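You operate a simulated robot arm through the tools that you are given. There is no shell and no other tool. Be economical: measure what you need, move in short steps, check, and stop when the job is done.

The job below is to be done with a simulated two-armed robot. You get a single attempt, and the scene is never put back.

## Task
Wipe up the spill on the rack top with the grey rag and put it back.

It is judged by the outcome, as a careful person would: the job done as asked, and still so three seconds after it is handed in. It fails if anything else is knocked over, pushed out of place, dropped, spilled or broken.

## Robot
Two 7-joint arms with two-finger parallel grippers on one trunk, on a base that drives. Base frame: it is fixed to the floor where the robot stands at the start and does not move with it; the origin is under the middle of the robot, x ahead of it, y to its left, z up. Units: m, rad, N and s.
The left shoulder is at the start at [0.09, 0.171, 1.213], the right one opposite. With the tool pointing down near the work surface each hand reaches from about 0.32 to 0.86 m from the robot's upright axis, wherever it stands, measured 20 degrees to its own side. Payload 4.4 kg a hand.
The tool frame of a hand sits at the grasp point between the pads (the TCP): z along the fingers, y along the line on which they close. The tips reach 0.023 m beyond it. Largest opening 0.094 m; finger width 0.038, thickness 0.01; the body of the gripper, 0.054 by 0.096 m, starts 0.039 m behind the TCP.
Orientation is that of the tool frame in the base frame, as a unit quaternion [w, x, y, z]. With the fingers straight down and closing along the base's y, the tool's x points along the base's -x, its y along +y and its z along -z.

## Interface
- The arms move only by the tool nudge_tool. It takes "left_motion", "right_motion" or both (then of equal length, played together; a hand with none holds still); each is a list of rows, each a list of 7 numbers: the turn, a rotation vector about the base's x, y, z in units of 6 degrees (1.0 is 6 degrees), then the shift along the base's x, y, z in units of 20 mm (1.0 is 20 mm), then the gripper command, from -1 (fully open) to 1 (shut), values between in proportion. In form: [[wx, wy, wz, dx, dy, dz, gripper], ...]. A call has 1 to 12 rows; each row shifts and turns the commanded pose from where the row before left it. A call with a number of a shift or a turn outside -1 to 1 is refused whole. A row lasts 0.2 s, in which the tool goes at most 0.05 m and 0.15 rad; a call with a longer step from one row to the next is refused whole, and so is a gripper value outside its range. Where a pose cannot be reached the arm comes as near as it can. A force on the tool above 40 N (or 10 N above the force at the start of the call, whichever is more), or a blocked arm, ends the call early, and 0.2 s more pass. The fingers move at their own pace (about 0.072 m/s each) and stop on an object; they squeeze with about 33 N. The grip force told is the motor's: it shows also when the fingers shut on nothing. Time passes only in rows, and 0.2 s behind the last, so rows that do not move let the fingers close. The reply holds the time, the measured pose of the TCP, the force on the tool along the base axes, the opening and the grip force, in the units named above and with some noise, with the torque about the TCP (base axes, N m) and any sound that the robot's microphone picked up.
- Cameras (640 x 400 px; columns grow to the right, rows downward): "scene" is now at [0.1956, 0.0067, 1.418]; the picture's right is [0.07, -1.00, 0.00], its down [0.02, 0.00, -1.00] and it looks along [1.00, 0.07, 0.02] (base axes); focal length 253 px, centre (320, 200). "left" rides on the left gripper at [0.086, -0.016, -0.075] in its tool frame; the picture's right is [0.18, 0.98, 0.00], its down [-0.58, 0.11, -0.81] and it looks along [-0.79, 0.15, 0.59] (tool axes); focal length 243 px, centre (320, 200). "right" rides on the right gripper at [0.086, 0.016, -0.075] in its tool frame; the picture's right is [-0.18, 0.98, 0.00], its down [-0.58, -0.11, -0.81] and it looks along [-0.79, -0.15, 0.59] (tool axes); focal length 243 px, centre (320, 200). There is no depth. A picture from a camera that has moved, and an enlarged one, comes with that camera's place and axes in the base frame and with its lens.
- camera(camera): a new picture of that camera. No time passes.
- slide_trunk(by): slides the trunk up (or, below 0, down) by that many m; the arms and the scene camera ride with it, the base frame stays. It gives what a move gives, with no picture.
- base_move(legs): drives the robot by 1 to 6 legs, each [ahead, left, turn to the left] in m, m and rad, along the robot's own axes; the way and the turn of a leg run together, so that a leg with both is an arc; at most 1.5 m and 3.142 rad a leg. The arms and the cameras ride along, it lands a little off, and it stops where it bumps. It gives what a move gives.
- head_to(pan, tilt): turns the head with the scene camera to pan (to the left, within 1.396 rad either way) and tilt (down, from -0.506 to 1.204), counted from straight ahead of the robot. It gives what a move gives.
- enlarge(camera, box): a new picture of the part [left, top, right, bottom] of that camera's present view, enlarged. No time passes.
- hand_in(): hands the job in; it is judged then, once.

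Go step by step. Nothing tells you exact positions but the pictures and the camera data: compare them with the known pose of the tool, close in by small moves and look again before you grip or let go. The budget is 120 turns and 88 pictures, counting those below and the enlarged ones. Unless the task says otherwise, let go and move clear before handing in, and close with one line.

The tools are called after "Emit:" by a JSON object that holds its "name" and its "arguments". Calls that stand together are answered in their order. nudge_tool: Moves the arms, as the interface text tells. Its arguments: {"type":"object","properties":{"left_motion":{"type":"array","items":{"type":"array","items":{"type":"number"}}},"right_motion":{"type":"array","items":{"type":"array","items":{"type":"number"}}}},"required":[]} The other tools are called the same way: slide_trunk (by) slides the trunk up or down; base_move (legs) drives the base; head_to (pan, tilt) turns the head that bears the scene camera; camera (camera) takes a picture; enlarge (camera, box) takes an enlarged picture of a part of a camera's view; hand_in () hands the job in.

At the start:

```text
time: 0.0
left_ee_pos: [0.4515, 0.2484, 1.3912]
left_tcp_rot: [0.0, -0.001, 1.0, 0.001]
left_force: [0.2, 1.4, -0.3]
left_ft_torque: [-0.01, -0.02, 0.0]
left_finger_gap: 0.094
left_grasp_force: 0.1
right_ee_pos: [0.357, -0.1512, 1.388]
right_tcp_rot: [-0.001, 0.0, 1.0, -0.001]
right_force: [0.0, 0.6, 0.8]
right_ft_torque: [-0.02, 0.01, 0.04]
right_finger_gap: 0.0938
right_grasp_force: 0.0
trunk travel left (down, up): [-0.225, 0.163]
robot x, y, heading: [-0.0016, -0.0039, -0.002]
head pan, tilt: [0.073, -0.023]
```

scene: 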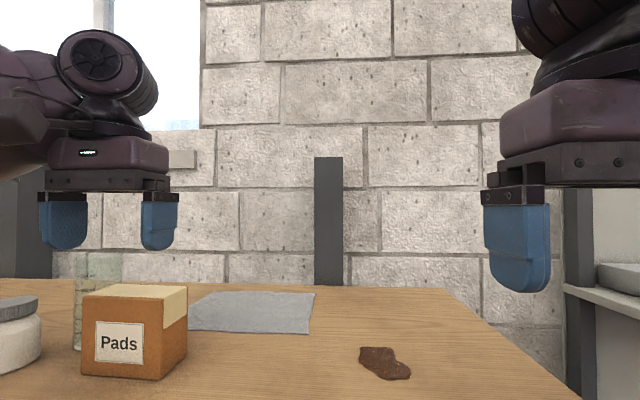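
right: 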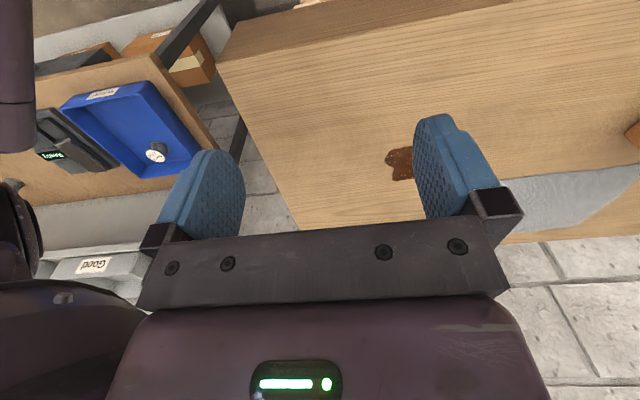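
left: 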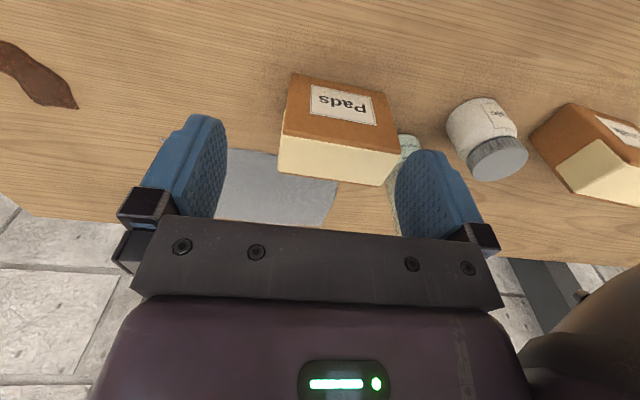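

The rack top shows a brown spill right of centre and a flat grey rag behind a "Pads" box. I'll tilt the head down to measure them better.

Emit:
{"name": "head_to", "arguments": {"pan": 0.0, "tilt": 0.6}}

Emit:
{"name": "camera", "arguments": {"camera": "scene"}}

```text
time: 1.0
left_ee_pos: [0.4524, 0.2479, 1.3916]
left_tcp_rot: [0.0, 0.0, 1.0, 0.0]
left_force: [0.1, 0.6, -0.7]
left_ft_torque: [0.03, -0.02, 0.01]
left_finger_gap: 0.0938
left_grasp_force: 0.1
right_ee_pos: [0.3572, -0.152, 1.3887]
right_tcp_rot: [0.0, 0.0, 1.0, -0.001]
right_force: [0.5, -0.2, -0.7]
right_ft_torque: [-0.01, 0.0, 0.03]
right_finger_gap: 0.094
right_grasp_force: 0.0
trunk travel left (down, up): [-0.225, 0.163]
robot x, y, heading: [0.0006, -0.0014, 0.001]
head pan, tilt: [0.0, 0.6]
```

```text
84 pictures are left
camera scene: at [0.1949, 0.0002, 1.3609], right [0.0, -1.0, 0.0], down [-0.56, 0.0, -0.83], along [0.83, 0.0, -0.56], focal length 253 px, centre (320, 200)
```

scene: 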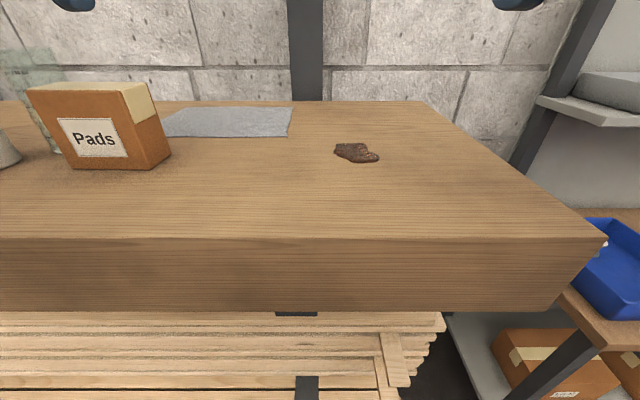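

The table top is at about z≈1.197. The spill is at about (0.57, -0.06), and the rag covers x 0.64–0.86, y 0.06–0.32, with the Pads box and a glass jar nearby. I'll raise the trunk for a better view and look closer.

Emit:
{"name": "slide_trunk", "arguments": {"by": 0.15}}

Emit:
{"name": "head_to", "arguments": {"pan": 0.2, "tilt": 0.75}}

Emit:
{"name": "camera", "arguments": {"camera": "scene"}}

Emit:
{"name": "camera", "arguments": {"camera": "left"}}

Emit:
{"name": "enlarge", "arguments": {"camera": "scene", "box": [100, 30, 420, 230]}}

```text
time: 2.8
left_ee_pos: [0.4523, 0.2484, 1.5413]
left_tcp_rot: [0.0, 0.0, 1.0, 0.0]
left_force: [-0.1, -0.7, 0.2]
left_ft_torque: [-0.02, -0.02, -0.02]
left_finger_gap: 0.0939
left_grasp_force: 0.2
right_ee_pos: [0.3575, -0.1528, 1.5379]
right_tcp_rot: [-0.001, 0.001, 1.0, 0.0]
right_force: [0.1, -0.9, -0.4]
right_ft_torque: [-0.01, 0.0, -0.02]
right_finger_gap: 0.0939
right_grasp_force: 0.1
trunk travel left (down, up): [-0.375, 0.013]
robot x, y, heading: [-0.0004, -0.0038, -0.001]
head pan, tilt: [0.0, 0.6]
```

```text
time: 3.5
left_ee_pos: [0.453, 0.2482, 1.5419]
left_tcp_rot: [0.0, 0.0, 1.0, 0.0]
left_force: [-0.1, -0.5, -0.5]
left_ft_torque: [-0.04, 0.03, -0.01]
left_finger_gap: 0.0938
left_grasp_force: 0.0
right_ee_pos: [0.3565, -0.1519, 1.5379]
right_tcp_rot: [0.0, 0.0, 1.0, 0.0]
right_force: [-0.5, -0.4, -0.3]
right_ft_torque: [0.01, 0.01, 0.02]
right_finger_gap: 0.0939
right_grasp_force: 0.1
trunk travel left (down, up): [-0.375, 0.013]
robot x, y, heading: [0.0013, 0.0, -0.003]
head pan, tilt: [0.201, 0.75]
```

```text
83 pictures are left
camera scene: at [0.1362, 0.0166, 1.5033], right [0.2, -0.98, 0.0], down [-0.67, -0.14, -0.73], along [0.72, 0.15, -0.68], focal length 253 px, centre (320, 200)
```

scene: 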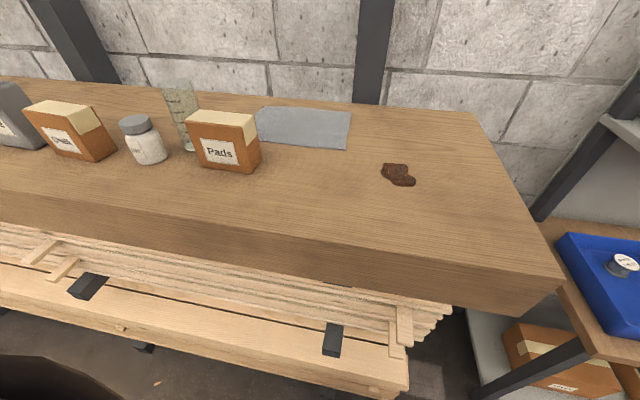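

```text
82 pictures are left
camera left: at [0.3644, 0.2321, 1.6155], right [-0.18, 0.98, 0.0], down [0.58, 0.11, 0.81], along [0.79, 0.15, -0.59], focal length 243 px, centre (320, 200)
```

left: 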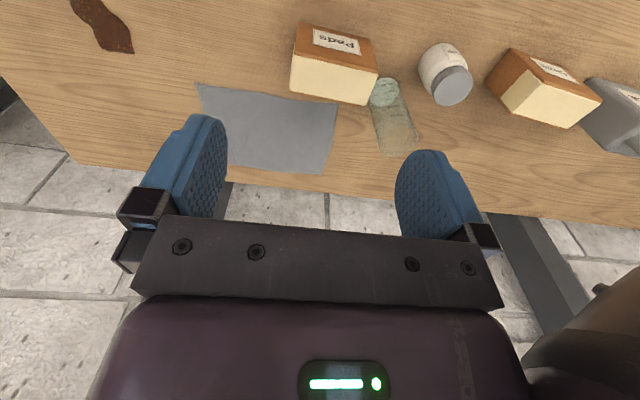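

```text
2.00 times, centred on (260, 130) of scene
camera zoom: at [0.1362, 0.0166, 1.5033], right [0.2, -0.98, 0.0], down [-0.67, -0.14, -0.73], along [0.72, 0.15, -0.68], focal length 506 px, centre (440, 340)
```

zoom: 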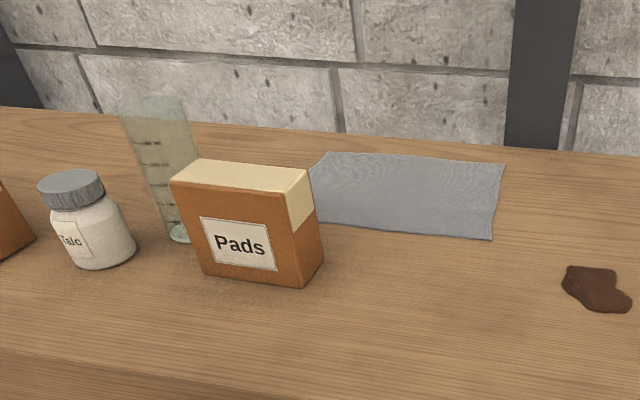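

The rag lies flat with corners near (0.63,0.065), (0.84,0.07), (0.83,0.32), (0.61,0.31). The Pads box (x 0.51–0.555, y>0.23) is in front of its left part, so I'll use the right arm, which comes in on the clear side, and draw the left hand away a little.

Emit:
{"name": "nudge_tool", "arguments": {"right_motion": [[0, 0, 0, 1, 0.9, 0, -1], [0, 0, 0, 1, 0.9, 0, -1], [0, 0, 0, 1, 0.9, 0, -1], [0, 0, 0, 1, 0.9, 0, -1], [0, 0, 0, 1, 0.9, 0, -1], [0, 0, 0, 1, 0.9, 0, -1], [0, 0, 0, 1, 0.9, 0, -1], [0, 0, 0, 1, 0.9, 0, -1], [0, 0, 0, 1, 0.9, 0, -1], [0, 0, 0, 1, 0.9, 0, -1]], "left_motion": [[0, 0, 0, -0.5, 0.7, 0, -1], [0, 0, 0, -0.5, 0.7, 0, -1], [0, 0, 0, -0.5, 0.7, 0, -1], [0, 0, 0, -0.5, 0.7, 0, -1], [0, 0, 0, -0.5, 0.7, 0, -1], [0, 0, 0, -0.5, 0.7, 0, -1], [0, 0, 0, -0.5, 0.7, 0, -1], [0, 0, 0, -0.5, 0.7, 0, -1], [0, 0, 0, -0.5, 0.7, 0, -1], [0, 0, 0, -0.5, 0.7, 0, -1]]}}

Emit:
{"name": "camera", "arguments": {"camera": "scene"}}

```text
time: 5.7
left_ee_pos: [0.3491, 0.3881, 1.5403]
left_tcp_rot: [0.0, 0.0, 1.0, 0.0]
left_force: [0.3, -1.1, -0.2]
left_ft_torque: [-0.03, -0.03, 0.01]
left_finger_gap: 0.0939
left_grasp_force: 0.1
right_ee_pos: [0.5579, 0.033, 1.5368]
right_tcp_rot: [0.0, 0.0, 1.0, 0.0]
right_force: [0.0, 1.2, 0.2]
right_ft_torque: [-0.02, 0.0, 0.0]
right_finger_gap: 0.0941
right_grasp_force: 0.0
trunk travel left (down, up): [-0.375, 0.013]
robot x, y, heading: [-0.0016, -0.0005, -0.001]
head pan, tilt: [0.201, 0.75]
```

```text
80 pictures are left
camera scene: at [0.1358, 0.0184, 1.5033], right [0.2, -0.98, 0.0], down [-0.67, -0.14, -0.73], along [0.72, 0.15, -0.68], focal length 253 px, centre (320, 200)
```

scene: 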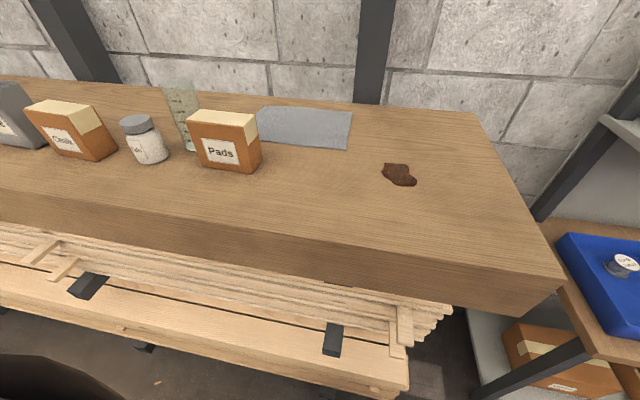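

The way is clear. The right hand goes next to above the rag near (0.66, 0.14), at about 0.1 m above the top.

Emit:
{"name": "nudge_tool", "arguments": {"right_motion": [[0, 0, 0, 0.9, 0.9, -1, -1], [0, 0, 0, 0.9, 0.9, -1, -1], [0, 0, 0, 0.9, 0.9, -1, -1], [0, 0, 0, 0.9, 0.9, -1, -1], [0, 0, 0, 0.9, 0.9, -1, -1], [0, 0, 0, 0.6, 0.85, -1, -1], [0, 0, 0, 0, 0, -1, -1], [0, 0, 0, 0, 0, -1, -1], [0, 0, 0, 0, 0, -1, -1], [0, 0, 0, 0, 0, -1, -1], [0, 0, 0, 0, 0, -1, -1]]}}

Emit:
{"name": "camera", "arguments": {"camera": "scene"}}

Emit:
{"name": "camera", "arguments": {"camera": "right"}}

```text
time: 8.1
left_ee_pos: [0.3499, 0.3866, 1.5408]
left_tcp_rot: [0.001, 0.0, 1.0, -0.001]
left_force: [0.5, -0.4, -0.3]
left_ft_torque: [0.02, -0.04, 0.0]
left_finger_gap: 0.094
left_grasp_force: 0.0
right_ee_pos: [0.6617, 0.1343, 1.3176]
right_tcp_rot: [0.0, 0.0, 1.0, 0.0]
right_force: [0.2, -0.7, -0.1]
right_ft_torque: [0.0, -0.02, -0.03]
right_finger_gap: 0.0939
right_grasp_force: 0.1
trunk travel left (down, up): [-0.375, 0.013]
robot x, y, heading: [0.0008, -0.0026, -0.003]
head pan, tilt: [0.201, 0.75]
```

```text
79 pictures are left
camera scene: at [0.1364, 0.0171, 1.5032], right [0.2, -0.98, 0.0], down [-0.67, -0.14, -0.73], along [0.72, 0.15, -0.68], focal length 253 px, centre (320, 200)
```

scene: 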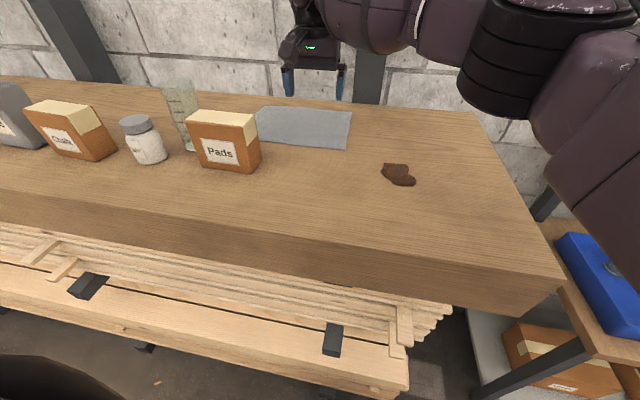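

```text
78 pictures are left
camera right: at [0.5748, 0.1523, 1.3918], right [0.18, 0.98, 0.0], down [0.58, -0.11, 0.81], along [0.79, -0.15, -0.59], focal length 243 px, centre (320, 200)
```

right: 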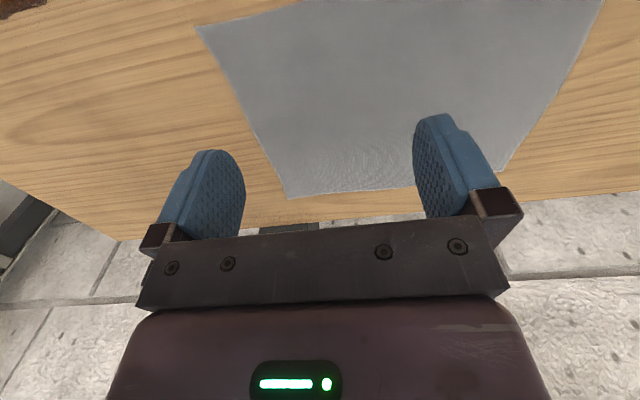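

Fingers are over the right part of the rag. I'll half close and come down to just above it.

Emit:
{"name": "nudge_tool", "arguments": {"right_motion": [[0, 0, 0, 0, 0.25, -1, -0.1], [0, 0, 0, 0, 0, -1, -0.1], [0, 0, 0, 0, 0, -1, -0.1], [0, 0, 0, 0, 0, -0.8, -0.1], [0, 0, 0, 0, 0, 0, -0.1]]}}

Emit:
{"name": "camera", "arguments": {"camera": "right"}}

Emit:
{"name": "enlarge", "arguments": {"camera": "scene", "box": [200, 50, 440, 200]}}

```text
time: 9.3
left_ee_pos: [0.3502, 0.387, 1.5412]
left_tcp_rot: [0.0, 0.001, 1.0, 0.0]
left_force: [0.6, 0.5, -0.1]
left_ft_torque: [0.0, 0.03, 0.02]
left_finger_gap: 0.0941
left_grasp_force: 0.0
right_ee_pos: [0.66, 0.14, 1.241]
right_tcp_rot: [0.0, 0.0, 1.0, -0.001]
right_force: [-1.0, -0.4, -0.1]
right_ft_torque: [0.0, 0.01, -0.03]
right_finger_gap: 0.0518
right_grasp_force: 0.0
trunk travel left (down, up): [-0.375, 0.013]
robot x, y, heading: [0.0019, 0.001, -0.002]
head pan, tilt: [0.201, 0.75]
```

```text
77 pictures are left
camera right: at [0.5732, 0.1579, 1.3158], right [0.18, 0.98, 0.0], down [0.58, -0.11, 0.81], along [0.79, -0.15, -0.59], focal length 243 px, centre (320, 200)
```

right: 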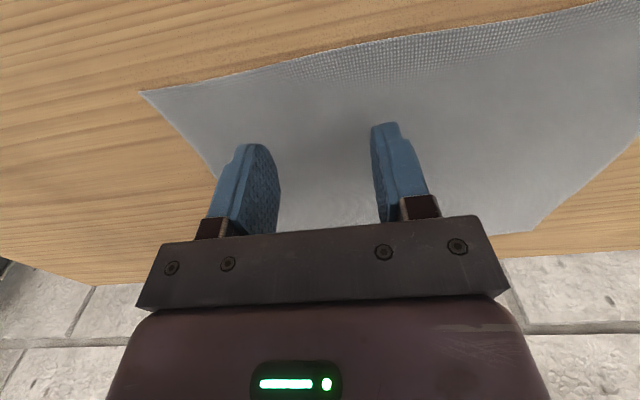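

```text
2.67 times, centred on (320, 125) of scene
camera zoom: at [0.136, 0.0166, 1.5033], right [0.2, -0.98, 0.0], down [-0.67, -0.14, -0.73], along [0.72, 0.15, -0.68], focal length 675 px, centre (320, 400)
```

zoom: 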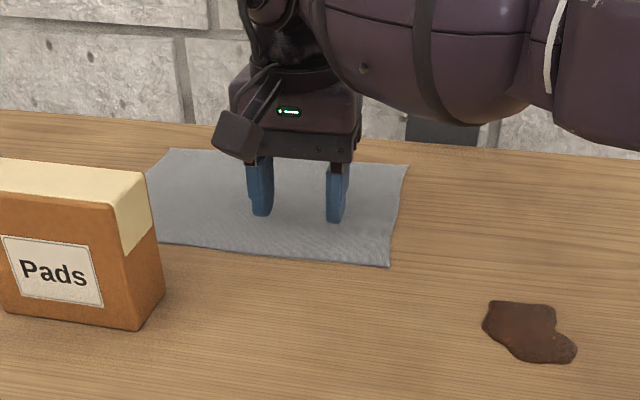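

Tips are about 2 cm above the rag. I'll lower in fine steps until contact.

Emit:
{"name": "nudge_tool", "arguments": {"right_motion": [[0, 0, 0, 0, 0, -0.5, -0.1], [0, 0, 0, 0, 0, -0.25, -0.1], [0, 0, 0, 0, 0, -0.15, -0.1], [0, 0, 0, 0, 0, -0.1, -0.1], [0, 0, 0, 0, 0, 0, -0.1]]}}

```text
time: 10.5
left_ee_pos: [0.3498, 0.3852, 1.5426]
left_tcp_rot: [0.001, 0.0, 1.0, 0.0]
left_force: [-0.4, 0.1, 0.0]
left_ft_torque: [0.0, -0.04, 0.01]
left_finger_gap: 0.094
left_grasp_force: 0.0
right_ee_pos: [0.6602, 0.1395, 1.2243]
right_tcp_rot: [0.001, 0.0, 1.0, 0.0]
right_force: [4.5, 0.0, 21.3]
right_ft_torque: [-0.22, 0.13, 0.0]
right_finger_gap: 0.0519
right_grasp_force: 0.1
trunk travel left (down, up): [-0.375, 0.013]
robot x, y, heading: [-0.0004, 0.0032, 0.001]
head pan, tilt: [0.201, 0.75]
```

The tips are in contact at TCP z≈1.224 with 21 N. I'll close to gather the cloth, easing slightly.

Emit:
{"name": "nudge_tool", "arguments": {"right_motion": [[0, 0, 0, 0, 0, 0.08, 0.2], [0, 0, 0, 0, 0, 0, 0.6], [0, 0, 0, 0, 0, 0, 1], [0, 0, 0, 0, 0, 0, 1], [0, 0, 0, 0, 0, 0, 1]]}}

Emit:
{"name": "enlarge", "arguments": {"camera": "scene", "box": [200, 50, 440, 200]}}

Emit:
{"name": "camera", "arguments": {"camera": "right"}}

```text
time: 11.7
left_ee_pos: [0.348, 0.3861, 1.5422]
left_tcp_rot: [0.001, 0.0, 1.0, 0.0]
left_force: [-0.3, 0.0, 0.2]
left_ft_torque: [-0.01, 0.0, 0.0]
left_finger_gap: 0.094
left_grasp_force: 0.0
right_ee_pos: [0.6587, 0.1389, 1.2249]
right_tcp_rot: [0.001, -0.001, 1.0, 0.001]
right_force: [0.0, 1.6, 21.5]
right_ft_torque: [-0.03, 0.17, 0.04]
right_finger_gap: 0.0086
right_grasp_force: 32.6
trunk travel left (down, up): [-0.375, 0.013]
robot x, y, heading: [0.0023, 0.0035, 0.003]
head pan, tilt: [0.201, 0.75]
```

```text
2.67 times, centred on (320, 125) of scene
camera zoom: at [0.1343, 0.0164, 1.5035], right [0.2, -0.98, 0.0], down [-0.67, -0.14, -0.73], along [0.72, 0.15, -0.68], focal length 675 px, centre (320, 400)
```

zoom: 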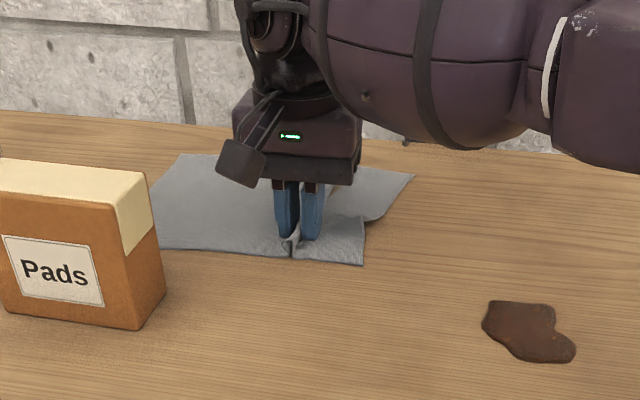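

```text
74 pictures are left
camera right: at [0.5715, 0.157, 1.2984], right [0.18, 0.98, 0.0], down [0.58, -0.11, 0.81], along [0.79, -0.15, -0.59], focal length 243 px, centre (320, 200)
```

right: 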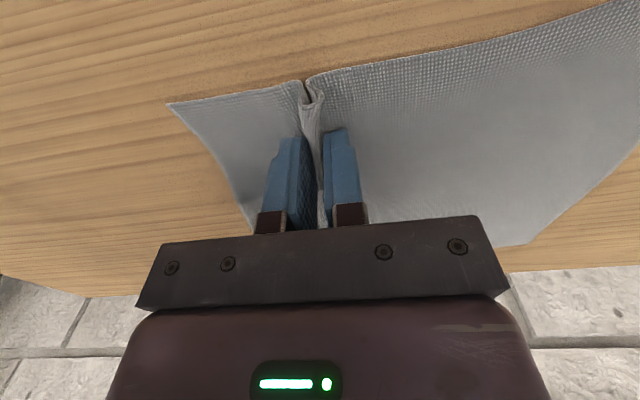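

The cloth is firmly pinched (8.6 mm gap). I'll lift a little and draw it to the right at constant x, so it stays clear of the box.

Emit:
{"name": "nudge_tool", "arguments": {"right_motion": [[0, 0, 0, 0, 0, 0.5, 1], [0, 0, 0, 0.2, 0, 0.6, 1], [0, 0, 0, 0.3, -0.5, 0.4, 1], [0, 0, 0, 0, -0.8, 0, 1], [0, 0, 0, 0, -0.8, 0, 1], [0, 0, 0, 0, -0.8, 0, 1], [0, 0, 0, 0, -0.8, 0, 1], [0, 0, 0, 0, -0.8, 0, 1], [0, 0, 0, 0, -0.8, 0, 1]]}}

Emit:
{"name": "camera", "arguments": {"camera": "scene"}}

Emit:
{"name": "camera", "arguments": {"camera": "right"}}

```text
time: 13.7
left_ee_pos: [0.349, 0.385, 1.5428]
left_tcp_rot: [0.0, 0.0, 1.0, 0.0]
left_force: [-0.6, -0.7, -0.1]
left_ft_torque: [0.03, 0.0, -0.03]
left_finger_gap: 0.0939
left_grasp_force: 0.1
right_ee_pos: [0.6703, 0.0323, 1.2546]
right_tcp_rot: [0.001, 0.0, 1.0, 0.001]
right_force: [-0.6, -0.1, -1.3]
right_ft_torque: [0.03, 0.0, -0.01]
right_finger_gap: 0.0022
right_grasp_force: 33.0
trunk travel left (down, up): [-0.375, 0.013]
robot x, y, heading: [-0.0008, 0.0009, 0.004]
head pan, tilt: [0.201, 0.75]
```

```text
73 pictures are left
camera scene: at [0.1361, 0.0158, 1.5033], right [0.2, -0.98, 0.0], down [-0.67, -0.14, -0.73], along [0.72, 0.15, -0.68], focal length 253 px, centre (320, 200)
```

scene: 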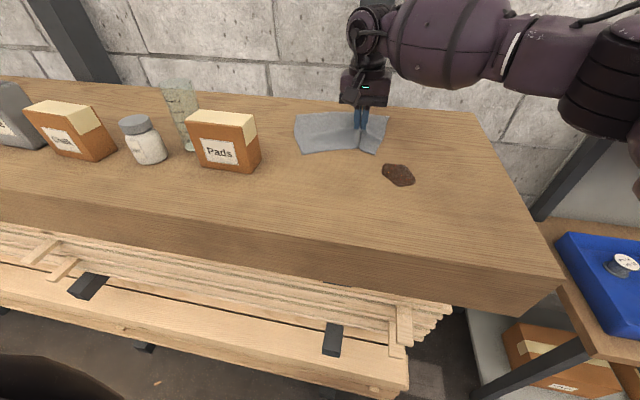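

```text
72 pictures are left
camera right: at [0.583, 0.0494, 1.3288], right [0.18, 0.98, 0.0], down [0.58, -0.11, 0.81], along [0.79, -0.15, -0.59], focal length 243 px, centre (320, 200)
```

right: 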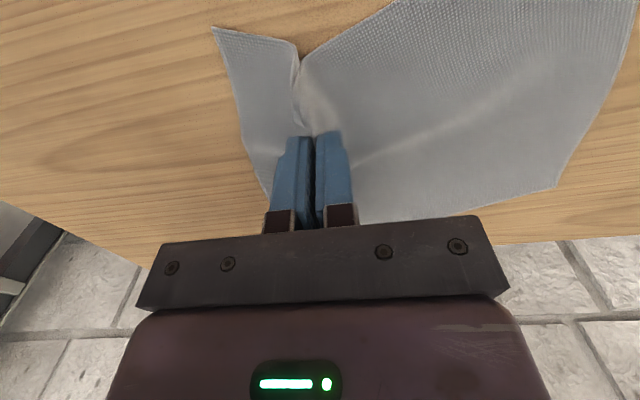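

The rag follows nicely and already brushed a bit of the spill. I'll bring it over the spill at about (0.57, -0.05) and lower it for wiping.

Emit:
{"name": "nudge_tool", "arguments": {"right_motion": [[0, 0, 0, -0.4, -0.9, 0, 1], [0, 0, 0, -0.7, -0.9, 0, 1], [0, 0, 0, -0.9, -0.9, -0.1, 1], [0, 0, 0, -0.9, -0.8, -0.3, 1], [0, 0, 0, -0.9, -0.5, -0.4, 1], [0, 0, 0, -0.6, -0.3, -0.4, 1], [0, 0, 0, 0, 0, -0.2, 1], [0, 0, 0, 0, 0, 0, 1]]}}

Emit:
{"name": "camera", "arguments": {"camera": "scene"}}

Emit:
{"name": "camera", "arguments": {"camera": "right"}}

```text
time: 15.5
left_ee_pos: [0.3501, 0.3863, 1.5417]
left_tcp_rot: [0.0, 0.0, 1.0, 0.001]
left_force: [-0.4, -0.4, 0.0]
left_ft_torque: [0.02, 0.02, -0.01]
left_finger_gap: 0.0937
left_grasp_force: 0.1
right_ee_pos: [0.5801, -0.0516, 1.2259]
right_tcp_rot: [-0.001, 0.0, 1.0, 0.0]
right_force: [0.4, -0.4, 0.9]
right_ft_torque: [-0.01, 0.01, 0.01]
right_finger_gap: 0.0025
right_grasp_force: 33.4
trunk travel left (down, up): [-0.375, 0.013]
robot x, y, heading: [0.001, 0.0013, -0.003]
head pan, tilt: [0.201, 0.75]
```

```text
71 pictures are left
camera scene: at [0.136, 0.0165, 1.5033], right [0.2, -0.98, 0.0], down [-0.67, -0.14, -0.73], along [0.72, 0.15, -0.68], focal length 253 px, centre (320, 200)
```

scene: 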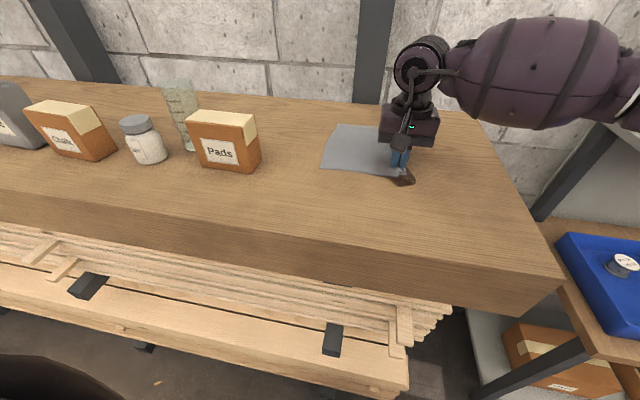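

```text
70 pictures are left
camera right: at [0.4934, -0.0342, 1.3008], right [0.18, 0.98, 0.0], down [0.58, -0.11, 0.81], along [0.79, -0.15, -0.59], focal length 243 px, centre (320, 200)
```

right: 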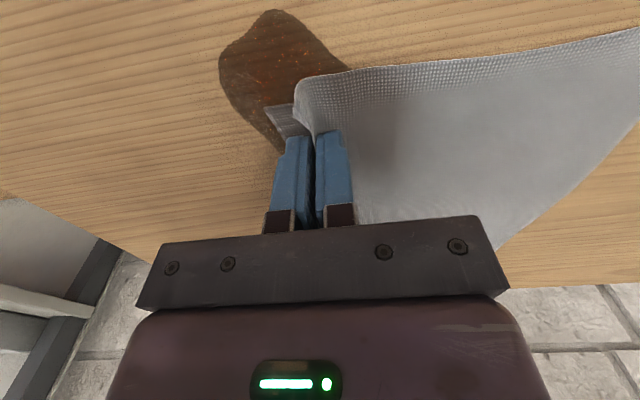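

The rag's near edge touches the spill, which runs from the fingers toward -y and toward the robot. I'll press lightly and stroke over it, drawing the cloth across.

Emit:
{"name": "nudge_tool", "arguments": {"right_motion": [[0, 0, 0, 0, -0.4, -0.08, 1], [0, 0, 0, -0.4, -0.7, 0, 1], [0, 0, 0, -0.5, -0.7, 0, 1], [0, 0, 0, -0.7, -0.6, 0, 1], [0, 0, 0, -0.7, -0.3, 0, 1], [0, 0, 0, -0.7, 0, 0, 1], [0, 0, 0, 0, 0, 0, 1]]}}

Emit:
{"name": "camera", "arguments": {"camera": "right"}}

Emit:
{"name": "enlarge", "arguments": {"camera": "scene", "box": [280, 80, 520, 230]}}

```text
time: 17.1
left_ee_pos: [0.3495, 0.3879, 1.5417]
left_tcp_rot: [0.0, 0.0, 1.0, -0.001]
left_force: [0.4, -0.8, 0.2]
left_ft_torque: [-0.03, -0.05, -0.02]
left_finger_gap: 0.0942
left_grasp_force: 0.1
right_ee_pos: [0.5221, -0.1056, 1.2266]
right_tcp_rot: [-0.001, 0.0, 1.0, 0.0]
right_force: [6.9, -0.7, 19.4]
right_ft_torque: [0.08, -0.02, -0.05]
right_finger_gap: 0.0022
right_grasp_force: 32.8
trunk travel left (down, up): [-0.375, 0.013]
robot x, y, heading: [-0.0008, -0.0008, 0.001]
head pan, tilt: [0.201, 0.75]
```

```text
69 pictures are left
camera right: at [0.4351, -0.0894, 1.2998], right [0.18, 0.98, 0.0], down [0.58, -0.11, 0.81], along [0.79, -0.15, -0.59], focal length 243 px, centre (320, 200)
```

right: 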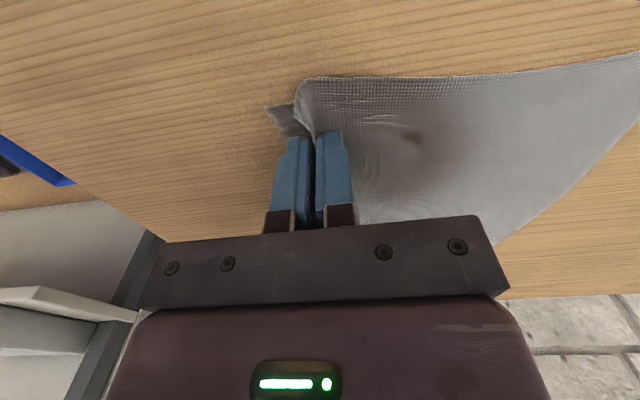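

```text
2.67 times, centred on (400, 155) of scene
camera zoom: at [0.1359, 0.0168, 1.5034], right [0.2, -0.98, 0.0], down [-0.67, -0.14, -0.73], along [0.72, 0.15, -0.68], focal length 675 px, centre (107, 320)
```

zoom: 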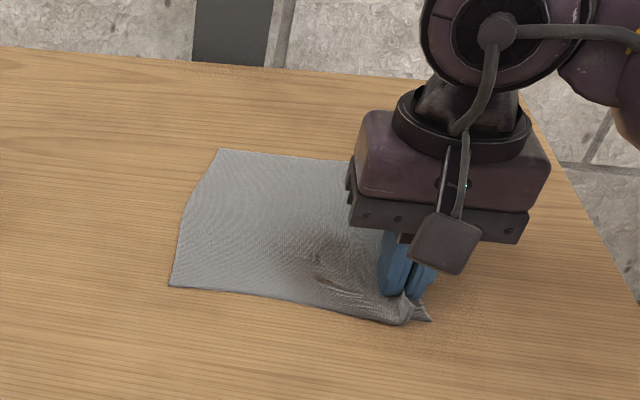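

The rag now covers the spill and is soaking it up. I'll rub back and forth over the spill area.

Emit:
{"name": "nudge_tool", "arguments": {"right_motion": [[0, 0, 0, 0.6, 0.6, 0.05, 1], [0, 0, 0, 0.7, 0.7, 0, 1], [0, 0, 0, 0.7, 0.5, 0, 1], [0, 0, 0, 0.5, 0.2, 0, 1], [0, 0, 0, 0.3, -0.7, 0, 1], [0, 0, 0, 0, -0.8, 0, 1], [0, 0, 0, -0.7, 0, 0, 1], [0, 0, 0, -0.7, 0.6, 0, 1], [0, 0, 0, -0.4, 0.6, 0, 1], [0, 0, 0, -0.3, -0.7, 0, 1], [0, 0, 0, -0.3, -0.7, 0, 1], [0, 0, 0, -0.3, -0.7, 0, 1]]}}

Emit:
{"name": "camera", "arguments": {"camera": "right"}}

Emit:
{"name": "enlarge", "arguments": {"camera": "scene", "box": [280, 80, 520, 230]}}

```text
time: 19.7
left_ee_pos: [0.3478, 0.3882, 1.5423]
left_tcp_rot: [0.002, 0.0, 1.0, -0.001]
left_force: [-0.8, -0.3, -0.6]
left_ft_torque: [0.0, -0.01, -0.01]
left_finger_gap: 0.0937
left_grasp_force: 0.0
right_ee_pos: [0.5214, -0.1136, 1.2261]
right_tcp_rot: [0.0, -0.001, 1.0, 0.001]
right_force: [2.4, 8.4, 24.2]
right_ft_torque: [0.36, 0.16, -0.11]
right_finger_gap: 0.0022
right_grasp_force: 33.4
trunk travel left (down, up): [-0.375, 0.013]
robot x, y, heading: [0.002, -0.0022, -0.003]
head pan, tilt: [0.201, 0.75]
```

```text
67 pictures are left
camera right: at [0.4358, -0.0964, 1.2997], right [0.18, 0.98, 0.0], down [0.58, -0.11, 0.81], along [0.79, -0.15, -0.59], focal length 243 px, centre (320, 200)
```

right: 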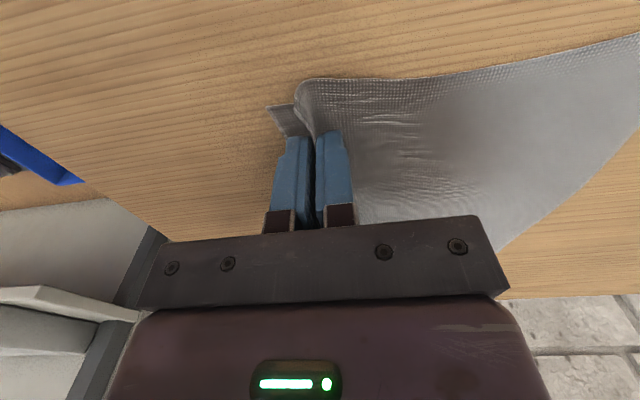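

```text
2.67 times, centred on (400, 155) of scene
camera zoom: at [0.1347, 0.0179, 1.5034], right [0.2, -0.98, 0.0], down [-0.67, -0.14, -0.73], along [0.72, 0.15, -0.68], focal length 675 px, centre (107, 320)
```

zoom: 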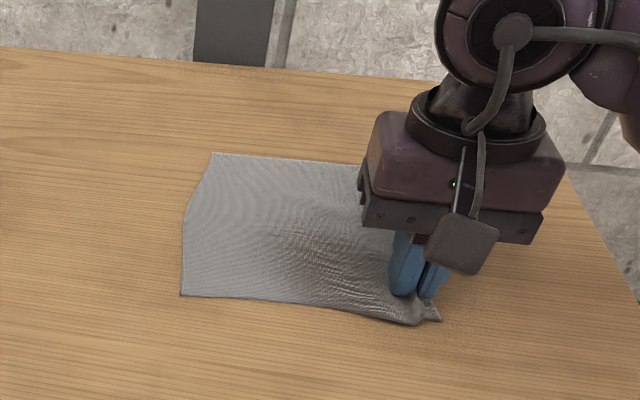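

Now I'll lift the rag straight up to see what remains of the spill.

Emit:
{"name": "nudge_tool", "arguments": {"right_motion": [[0, 0, 0, 0.2, 0.2, 0.8, 1], [0, 0, 0, 0.5, 0.5, 1, 1], [0, 0, 0, 0.5, 0.8, 1, 1], [0, 0, 0, 0.8, 1, 1, 1], [0, 0, 0, 0.8, 1, 1, 1], [0, 0, 0, 0.8, 1, 1, 1], [0, 0, 0, 0.8, 1, 1, 1], [0, 0, 0, 0.8, 1, 1, 1], [0, 0, 0, 0.8, 1, 1, 1], [0, 0, 0, 0.8, 0.5, 1, 1], [0, 0, 0, 0, 0, 1, 1], [0, 0, 0, 0, 0, 0, 1]]}}

Emit:
{"name": "camera", "arguments": {"camera": "scene"}}

```text
time: 22.3
left_ee_pos: [0.35, 0.3864, 1.5404]
left_tcp_rot: [0.0, -0.001, 1.0, 0.0]
left_force: [-0.2, 0.1, 0.1]
left_ft_torque: [0.0, -0.01, 0.01]
left_finger_gap: 0.0941
left_grasp_force: 0.1
right_ee_pos: [0.6616, 0.0467, 1.4413]
right_tcp_rot: [-0.001, 0.0, 1.0, -0.001]
right_force: [0.3, 0.7, 0.3]
right_ft_torque: [0.04, -0.04, 0.0]
right_finger_gap: 0.0023
right_grasp_force: 32.9
trunk travel left (down, up): [-0.375, 0.013]
robot x, y, heading: [-0.0001, 0.0036, -0.0]
head pan, tilt: [0.201, 0.75]
```

```text
65 pictures are left
camera scene: at [0.1367, 0.0168, 1.5032], right [0.2, -0.98, 0.0], down [-0.67, -0.14, -0.73], along [0.72, 0.15, -0.68], focal length 253 px, centre (320, 200)
```

scene: 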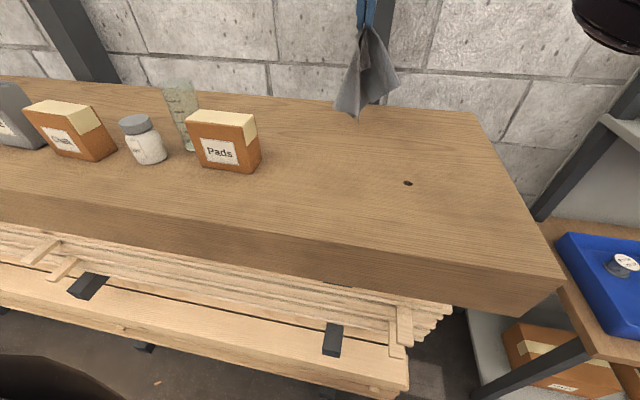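

Almost all gone; a small spot remains near (0.537, -0.07). Let me zoom in to make sure that's all.

Emit:
{"name": "enlarge", "arguments": {"camera": "scene", "box": [340, 140, 460, 215]}}

```text
5.33 times, centred on (400, 178) of scene
camera zoom: at [0.1367, 0.0168, 1.5032], right [0.2, -0.98, 0.0], down [-0.67, -0.14, -0.73], along [0.72, 0.15, -0.68], focal length 1350 px, centre (-107, 320)
```

zoom: 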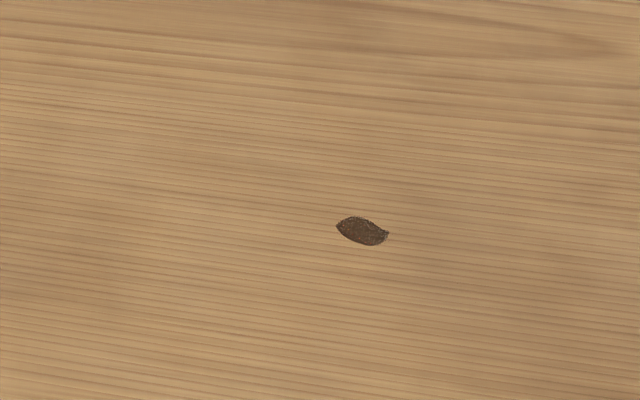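

Just one small spot. I'll set the rag down on it again.

Emit:
{"name": "nudge_tool", "arguments": {"right_motion": [[0, 0, 0, -0.8, -0.7, -1, 1], [0, 0, 0, -0.8, -0.7, -1, 1], [0, 0, 0, -0.8, -0.7, -1, 1], [0, 0, 0, -0.8, -0.7, -1, 1], [0, 0, 0, -0.8, -0.7, -1, 1], [0, 0, 0, -0.8, -0.7, -1, 1], [0, 0, 0, -0.5, -0.7, -1, 1], [0, 0, 0, -0.3, -0.2, -1, 1], [0, 0, 0, -0.3, -0.2, -1, 1], [0, 0, 0, 0, 0, -1, 1], [0, 0, 0, 0, 0, -0.5, 1]]}}

Emit:
{"name": "camera", "arguments": {"camera": "right"}}

Emit:
{"name": "enlarge", "arguments": {"camera": "scene", "box": [280, 80, 520, 230]}}

```text
time: 24.7
left_ee_pos: [0.3492, 0.387, 1.5419]
left_tcp_rot: [-0.001, -0.001, 1.0, -0.001]
left_force: [-0.4, 0.5, -0.1]
left_ft_torque: [0.01, 0.01, 0.01]
left_finger_gap: 0.0941
left_grasp_force: 0.0
right_ee_pos: [0.54, -0.0607, 1.2326]
right_tcp_rot: [0.001, 0.0, 1.0, 0.001]
right_force: [-1.1, 1.5, 6.6]
right_ft_torque: [0.02, 0.13, 0.01]
right_finger_gap: 0.002
right_grasp_force: 33.0
trunk travel left (down, up): [-0.375, 0.013]
robot x, y, heading: [0.0005, -0.0027, 0.001]
head pan, tilt: [0.201, 0.75]
```

```text
63 pictures are left
camera right: at [0.4532, -0.0431, 1.3067], right [0.18, 0.98, 0.0], down [0.58, -0.11, 0.81], along [0.79, -0.15, -0.59], focal length 243 px, centre (320, 200)
```

right: 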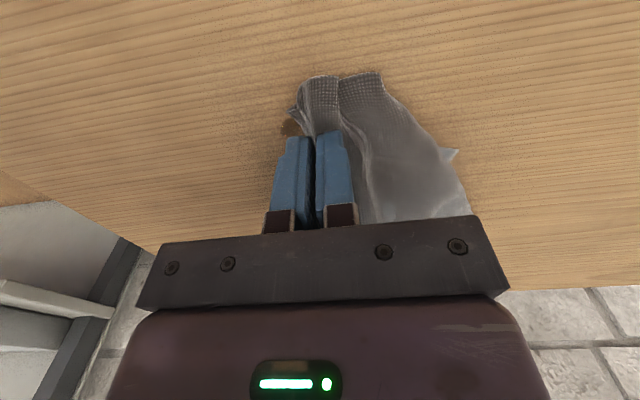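

```text
2.67 times, centred on (400, 155) of scene
camera zoom: at [0.1352, 0.0172, 1.5035], right [0.2, -0.98, 0.0], down [-0.67, -0.14, -0.73], along [0.72, 0.15, -0.68], focal length 675 px, centre (107, 320)
```

zoom: 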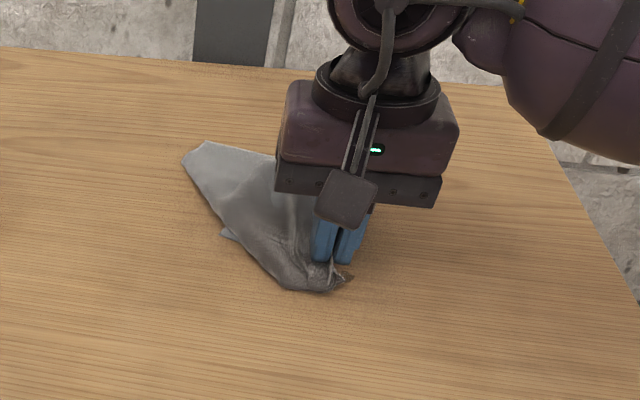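

The spot peeks out just right of the cloth. I'll press and stroke to the right across it, and back.

Emit:
{"name": "nudge_tool", "arguments": {"right_motion": [[0, 0, 0, 0, 0, -0.2, 1], [0, 0, 0, -0.4, -0.4, -0.1, 1], [0, 0, 0, -0.4, -0.6, 0, 1], [0, 0, 0, -0.3, -0.7, 0, 1], [0, 0, 0, 0, -0.7, 0, 1], [0, 0, 0, 0, -0.6, 0, 1], [0, 0, 0, 0.4, 0.5, 0, 1], [0, 0, 0, 0.4, 0.6, 0, 1], [0, 0, 0, 0.2, 0.6, 0, 1], [0, 0, 0, -0.4, -0.6, 0, 1], [0, 0, 0, -0.4, -0.6, 0, 1], [0, 0, 0, -0.3, -0.6, 0, 1]]}}

Emit:
{"name": "camera", "arguments": {"camera": "right"}}

```text
time: 27.3
left_ee_pos: [0.3487, 0.3882, 1.5406]
left_tcp_rot: [0.001, 0.0, 1.0, 0.0]
left_force: [-0.2, 0.3, 0.4]
left_ft_torque: [0.0, -0.03, -0.04]
left_finger_gap: 0.0941
left_grasp_force: 0.1
right_ee_pos: [0.5163, -0.1205, 1.2269]
right_tcp_rot: [0.0, -0.002, 1.0, 0.0]
right_force: [2.7, 7.6, 22.4]
right_ft_torque: [0.27, 0.05, -0.02]
right_finger_gap: 0.0021
right_grasp_force: 32.8
trunk travel left (down, up): [-0.375, 0.013]
robot x, y, heading: [-0.0035, -0.0009, -0.004]
head pan, tilt: [0.201, 0.75]
```

```text
61 pictures are left
camera right: at [0.4293, -0.103, 1.3006], right [0.18, 0.98, 0.0], down [0.58, -0.11, 0.81], along [0.79, -0.15, -0.59], focal length 243 px, centre (320, 200)
```

right: 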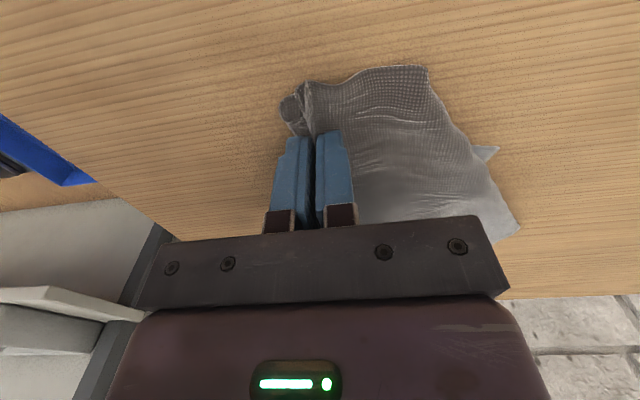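

Now lift and look again.

Emit:
{"name": "nudge_tool", "arguments": {"right_motion": [[0, 0, 0, 0.2, 0.2, 0.8, 1], [0, 0, 0, 0.5, 0.5, 1, 1], [0, 0, 0, 0.5, 0.8, 1, 1], [0, 0, 0, 0.8, 1, 1, 1], [0, 0, 0, 0.8, 1, 1, 1], [0, 0, 0, 0.8, 1, 1, 1], [0, 0, 0, 0.8, 1, 1, 1], [0, 0, 0, 0.8, 1, 1, 1], [0, 0, 0, 0.8, 1, 1, 1], [0, 0, 0, 0.8, 1, 1, 1], [0, 0, 0, 0.6, 0.5, 1, 1], [0, 0, 0, 0.4, 0, 1, 1]]}}

Emit:
{"name": "camera", "arguments": {"camera": "scene"}}

Emit:
{"name": "enlarge", "arguments": {"camera": "scene", "box": [320, 115, 480, 215]}}

```text
time: 29.9
left_ee_pos: [0.3496, 0.3863, 1.5414]
left_tcp_rot: [0.0, 0.0, 1.0, -0.002]
left_force: [0.1, 0.4, -0.6]
left_ft_torque: [0.0, 0.02, -0.03]
left_finger_gap: 0.094
left_grasp_force: 0.1
right_ee_pos: [0.6708, 0.0566, 1.4633]
right_tcp_rot: [0.001, 0.0, 1.0, 0.0]
right_force: [-0.5, 0.5, -0.5]
right_ft_torque: [0.02, 0.01, 0.0]
right_finger_gap: 0.0021
right_grasp_force: 32.9
trunk travel left (down, up): [-0.375, 0.013]
robot x, y, heading: [0.0039, 0.0001, 0.005]
head pan, tilt: [0.201, 0.75]
```

```text
60 pictures are left
camera scene: at [0.1357, 0.0173, 1.5033], right [0.2, -0.98, 0.0], down [-0.67, -0.14, -0.73], along [0.72, 0.15, -0.68], focal length 253 px, centre (320, 200)
```

scene: 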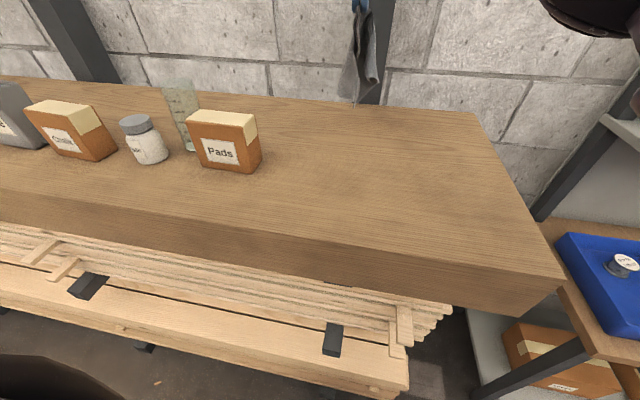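

```text
4.00 times, centred on (400, 165) of scene
camera zoom: at [0.1357, 0.0173, 1.5033], right [0.2, -0.98, 0.0], down [-0.67, -0.14, -0.73], along [0.72, 0.15, -0.68], focal length 1013 px, centre (0, 340)
```

zoom: 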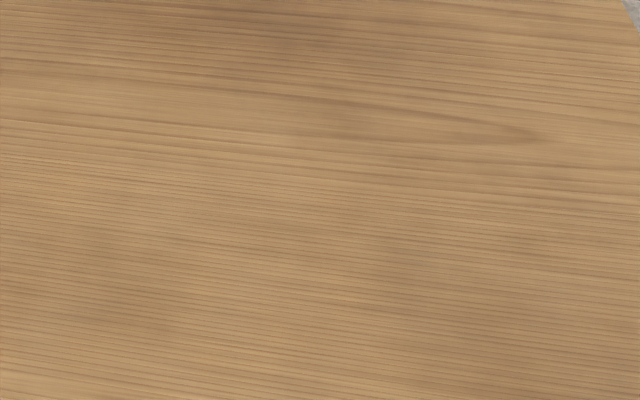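

The top is clean. Now to put the rag back: carry it over the far-left of its old place, then lower while drawing back so that it lays out.

Emit:
{"name": "nudge_tool", "arguments": {"right_motion": [[0, 0, 0, 0.7, 0.8, 0, 1], [0, 0, 0, 0.7, 0.8, 0, 1], [0, 0, 0, 0.7, 0.8, 0, 1], [0, 0, 0, 0.7, 0.8, 0, 1], [0, 0, 0, 0.7, 0.8, 0, 1], [0, 0, 0, 0.7, 0.8, 0, 1], [0, 0, 0, 0.7, 0.8, 0, 1], [0, 0, 0, 0.7, 0.8, 0, 1], [0, 0, 0, 0.2, 0.5, 0, 1], [0, 0, 0, 0, 0, 0, 1], [0, 0, 0, 0, 0, 0, 1]]}}

Emit:
{"name": "head_to", "arguments": {"pan": 0.2, "tilt": 0.5}}

Emit:
{"name": "camera", "arguments": {"camera": "scene"}}

Emit:
{"name": "camera", "arguments": {"camera": "right"}}

```text
time: 32.3
left_ee_pos: [0.3496, 0.3866, 1.5417]
left_tcp_rot: [0.0, 0.001, 1.0, -0.001]
left_force: [0.5, -0.3, 0.5]
left_ft_torque: [0.02, -0.03, -0.02]
left_finger_gap: 0.0938
left_grasp_force: 0.0
right_ee_pos: [0.6772, 0.0967, 1.4433]
right_tcp_rot: [-0.001, 0.008, 1.0, 0.005]
right_force: [0.8, -0.6, -0.1]
right_ft_torque: [0.03, 0.02, -0.02]
right_finger_gap: 0.0022
right_grasp_force: 33.1
right hand out of reach, approached as far as the arm can: row 1, 2, 3, 4, 5, 6, 7, 8, 9
trunk travel left (down, up): [-0.375, 0.013]
robot x, y, heading: [-0.0012, 0.0004, 0.002]
head pan, tilt: [0.201, 0.75]
```

```text
time: 33.1
left_ee_pos: [0.3499, 0.386, 1.5406]
left_tcp_rot: [0.0, 0.0, 1.0, 0.0]
left_force: [-0.4, 0.2, -0.5]
left_ft_torque: [-0.02, 0.02, 0.04]
left_finger_gap: 0.0941
left_grasp_force: 0.0
right_ee_pos: [0.6774, 0.0971, 1.4421]
right_tcp_rot: [-0.002, 0.007, 1.0, 0.003]
right_force: [-0.1, 0.2, -0.6]
right_ft_torque: [0.0, -0.02, -0.01]
right_finger_gap: 0.0025
right_grasp_force: 32.4
trunk travel left (down, up): [-0.375, 0.013]
robot x, y, heading: [0.0023, -0.0016, 0.001]
head pan, tilt: [0.201, 0.499]
```

```text
58 pictures are left
camera scene: at [0.1442, 0.0183, 1.5252], right [0.2, -0.98, 0.0], down [-0.47, -0.1, -0.88], along [0.86, 0.17, -0.48], focal length 253 px, centre (320, 200)
```

scene: 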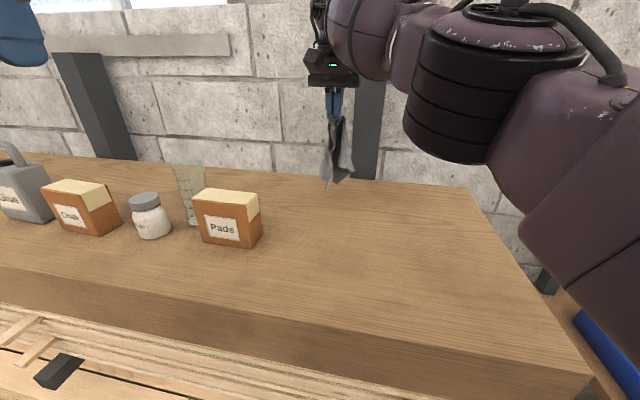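

```text
57 pictures are left
camera right: at [0.5908, 0.115, 1.5169], right [0.2, 0.98, 0.01], down [0.58, -0.12, 0.8], along [0.79, -0.16, -0.59], focal length 243 px, centre (320, 200)
```

right: 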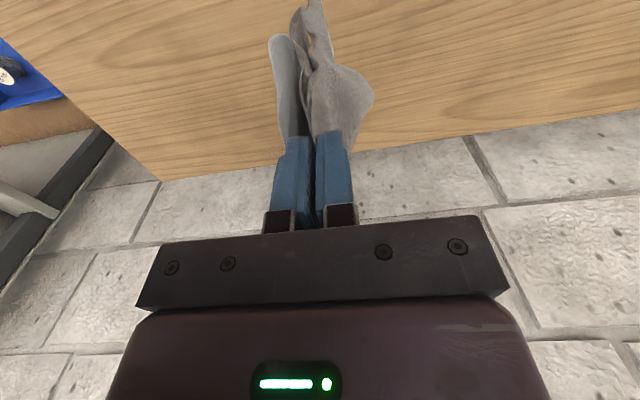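

The arm is at its reach limit here. Before shifting the base to the left I'll check that the floor and space there are free.

Emit:
{"name": "head_to", "arguments": {"pan": 1.2, "tilt": 0.8}}

Emit:
{"name": "camera", "arguments": {"camera": "scene"}}

Emit:
{"name": "head_to", "arguments": {"pan": 0.3, "tilt": 1.15}}

Emit:
{"name": "camera", "arguments": {"camera": "scene"}}

```text
time: 34.3
left_ee_pos: [0.3499, 0.3863, 1.5415]
left_tcp_rot: [0.0, 0.0, 1.0, 0.001]
left_force: [-0.1, -0.2, 0.0]
left_ft_torque: [-0.02, 0.03, -0.02]
left_finger_gap: 0.0939
left_grasp_force: 0.0
right_ee_pos: [0.6771, 0.0975, 1.4404]
right_tcp_rot: [-0.003, 0.008, 1.0, 0.003]
right_force: [-0.2, -0.7, 0.6]
right_ft_torque: [-0.02, 0.03, 0.04]
right_finger_gap: 0.0021
right_grasp_force: 33.1
trunk travel left (down, up): [-0.375, 0.013]
robot x, y, heading: [-0.0019, 0.0032, -0.001]
head pan, tilt: [1.201, 0.799]
```

```text
56 pictures are left
camera scene: at [0.0843, 0.0754, 1.4993], right [0.93, -0.36, 0.0], down [-0.26, -0.67, -0.7], along [0.25, 0.65, -0.72], focal length 253 px, centre (320, 200)
```

scene: 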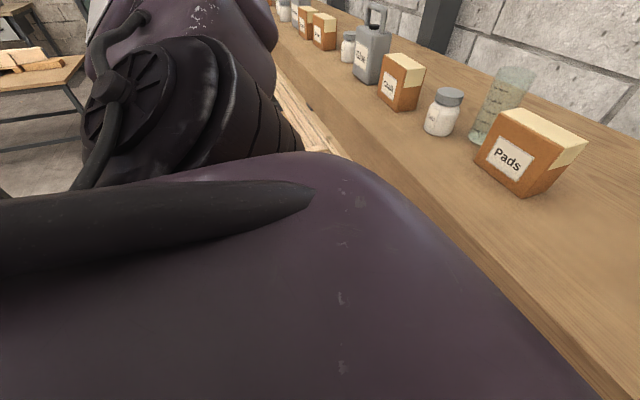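

```text
time: 35.5
left_ee_pos: [0.3507, 0.3859, 1.5426]
left_tcp_rot: [0.0, -0.001, 1.0, 0.0]
left_force: [0.0, -0.2, 0.1]
left_ft_torque: [0.03, 0.0, 0.02]
left_finger_gap: 0.0939
left_grasp_force: 0.0
right_ee_pos: [0.677, 0.0978, 1.4414]
right_tcp_rot: [-0.002, 0.007, 1.0, 0.002]
right_force: [-0.2, -0.4, 0.1]
right_ft_torque: [0.0, 0.0, -0.01]
right_finger_gap: 0.0024
right_grasp_force: 32.6
trunk travel left (down, up): [-0.375, 0.013]
robot x, y, heading: [-0.0002, -0.0015, -0.001]
head pan, tilt: [0.3, 1.15]
```

```text
55 pictures are left
camera scene: at [0.1119, 0.0179, 1.4744], right [0.3, -0.95, 0.0], down [-0.87, -0.27, -0.41], along [0.39, 0.12, -0.91], focal length 253 px, centre (320, 200)
```

scene: 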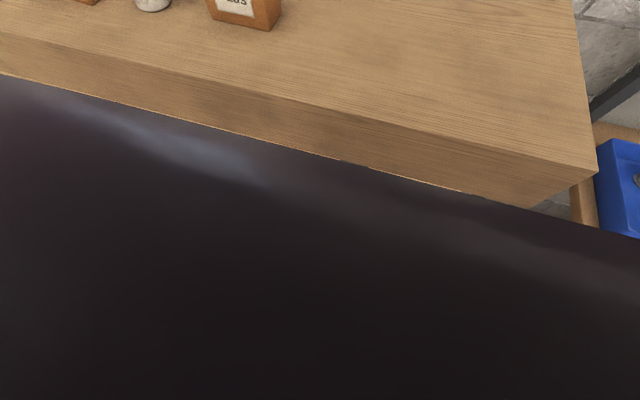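

The left aisle is free. I'll drive the base 0.17 m left, staying parallel to the table; the rag hangs well behind the Pads box.

Emit:
{"name": "base_move", "arguments": {"legs": [[0, 0.17, 0]]}}

Emit:
{"name": "head_to", "arguments": {"pan": 0.1, "tilt": 0.6}}

Emit:
{"name": "camera", "arguments": {"camera": "scene"}}

```text
time: 37.7
left_ee_pos: [0.348, 0.5644, 1.5424]
left_tcp_rot: [0.0, -0.002, 1.0, 0.001]
left_force: [-0.2, -0.1, -0.8]
left_ft_torque: [0.01, 0.0, 0.0]
left_finger_gap: 0.0938
left_grasp_force: 0.1
right_ee_pos: [0.676, 0.2773, 1.4429]
right_tcp_rot: [-0.001, 0.005, 1.0, 0.002]
right_force: [0.5, -0.2, -0.6]
right_ft_torque: [-0.05, -0.02, 0.0]
right_finger_gap: 0.0022
right_grasp_force: 32.9
trunk travel left (down, up): [-0.375, 0.013]
robot x, y, heading: [0.0025, 0.1741, 0.005]
head pan, tilt: [0.3, 1.15]
```

```text
time: 38.7
left_ee_pos: [0.3475, 0.5652, 1.5414]
left_tcp_rot: [0.0, -0.002, 1.0, 0.0]
left_force: [-0.1, -1.1, -0.4]
left_ft_torque: [0.0, -0.03, -0.01]
left_finger_gap: 0.0941
left_grasp_force: 0.2
right_ee_pos: [0.6773, 0.273, 1.441]
right_tcp_rot: [-0.004, 0.007, 1.0, 0.003]
right_force: [-0.2, 0.1, -0.2]
right_ft_torque: [0.02, 0.01, 0.03]
right_finger_gap: 0.0024
right_grasp_force: 32.7
trunk travel left (down, up): [-0.375, 0.013]
robot x, y, heading: [0.0006, 0.1772, -0.001]
head pan, tilt: [0.099, 0.6]
```

```text
54 pictures are left
camera scene: at [0.1425, 0.1866, 1.5161], right [0.1, -0.99, 0.0], down [-0.56, -0.06, -0.82], along [0.82, 0.09, -0.57], focal length 253 px, centre (320, 200)
```

scene: 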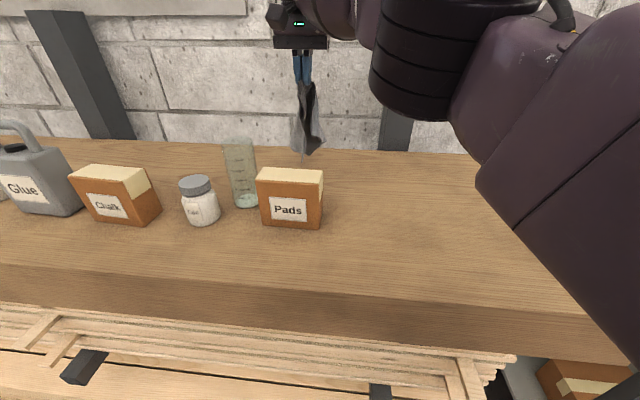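

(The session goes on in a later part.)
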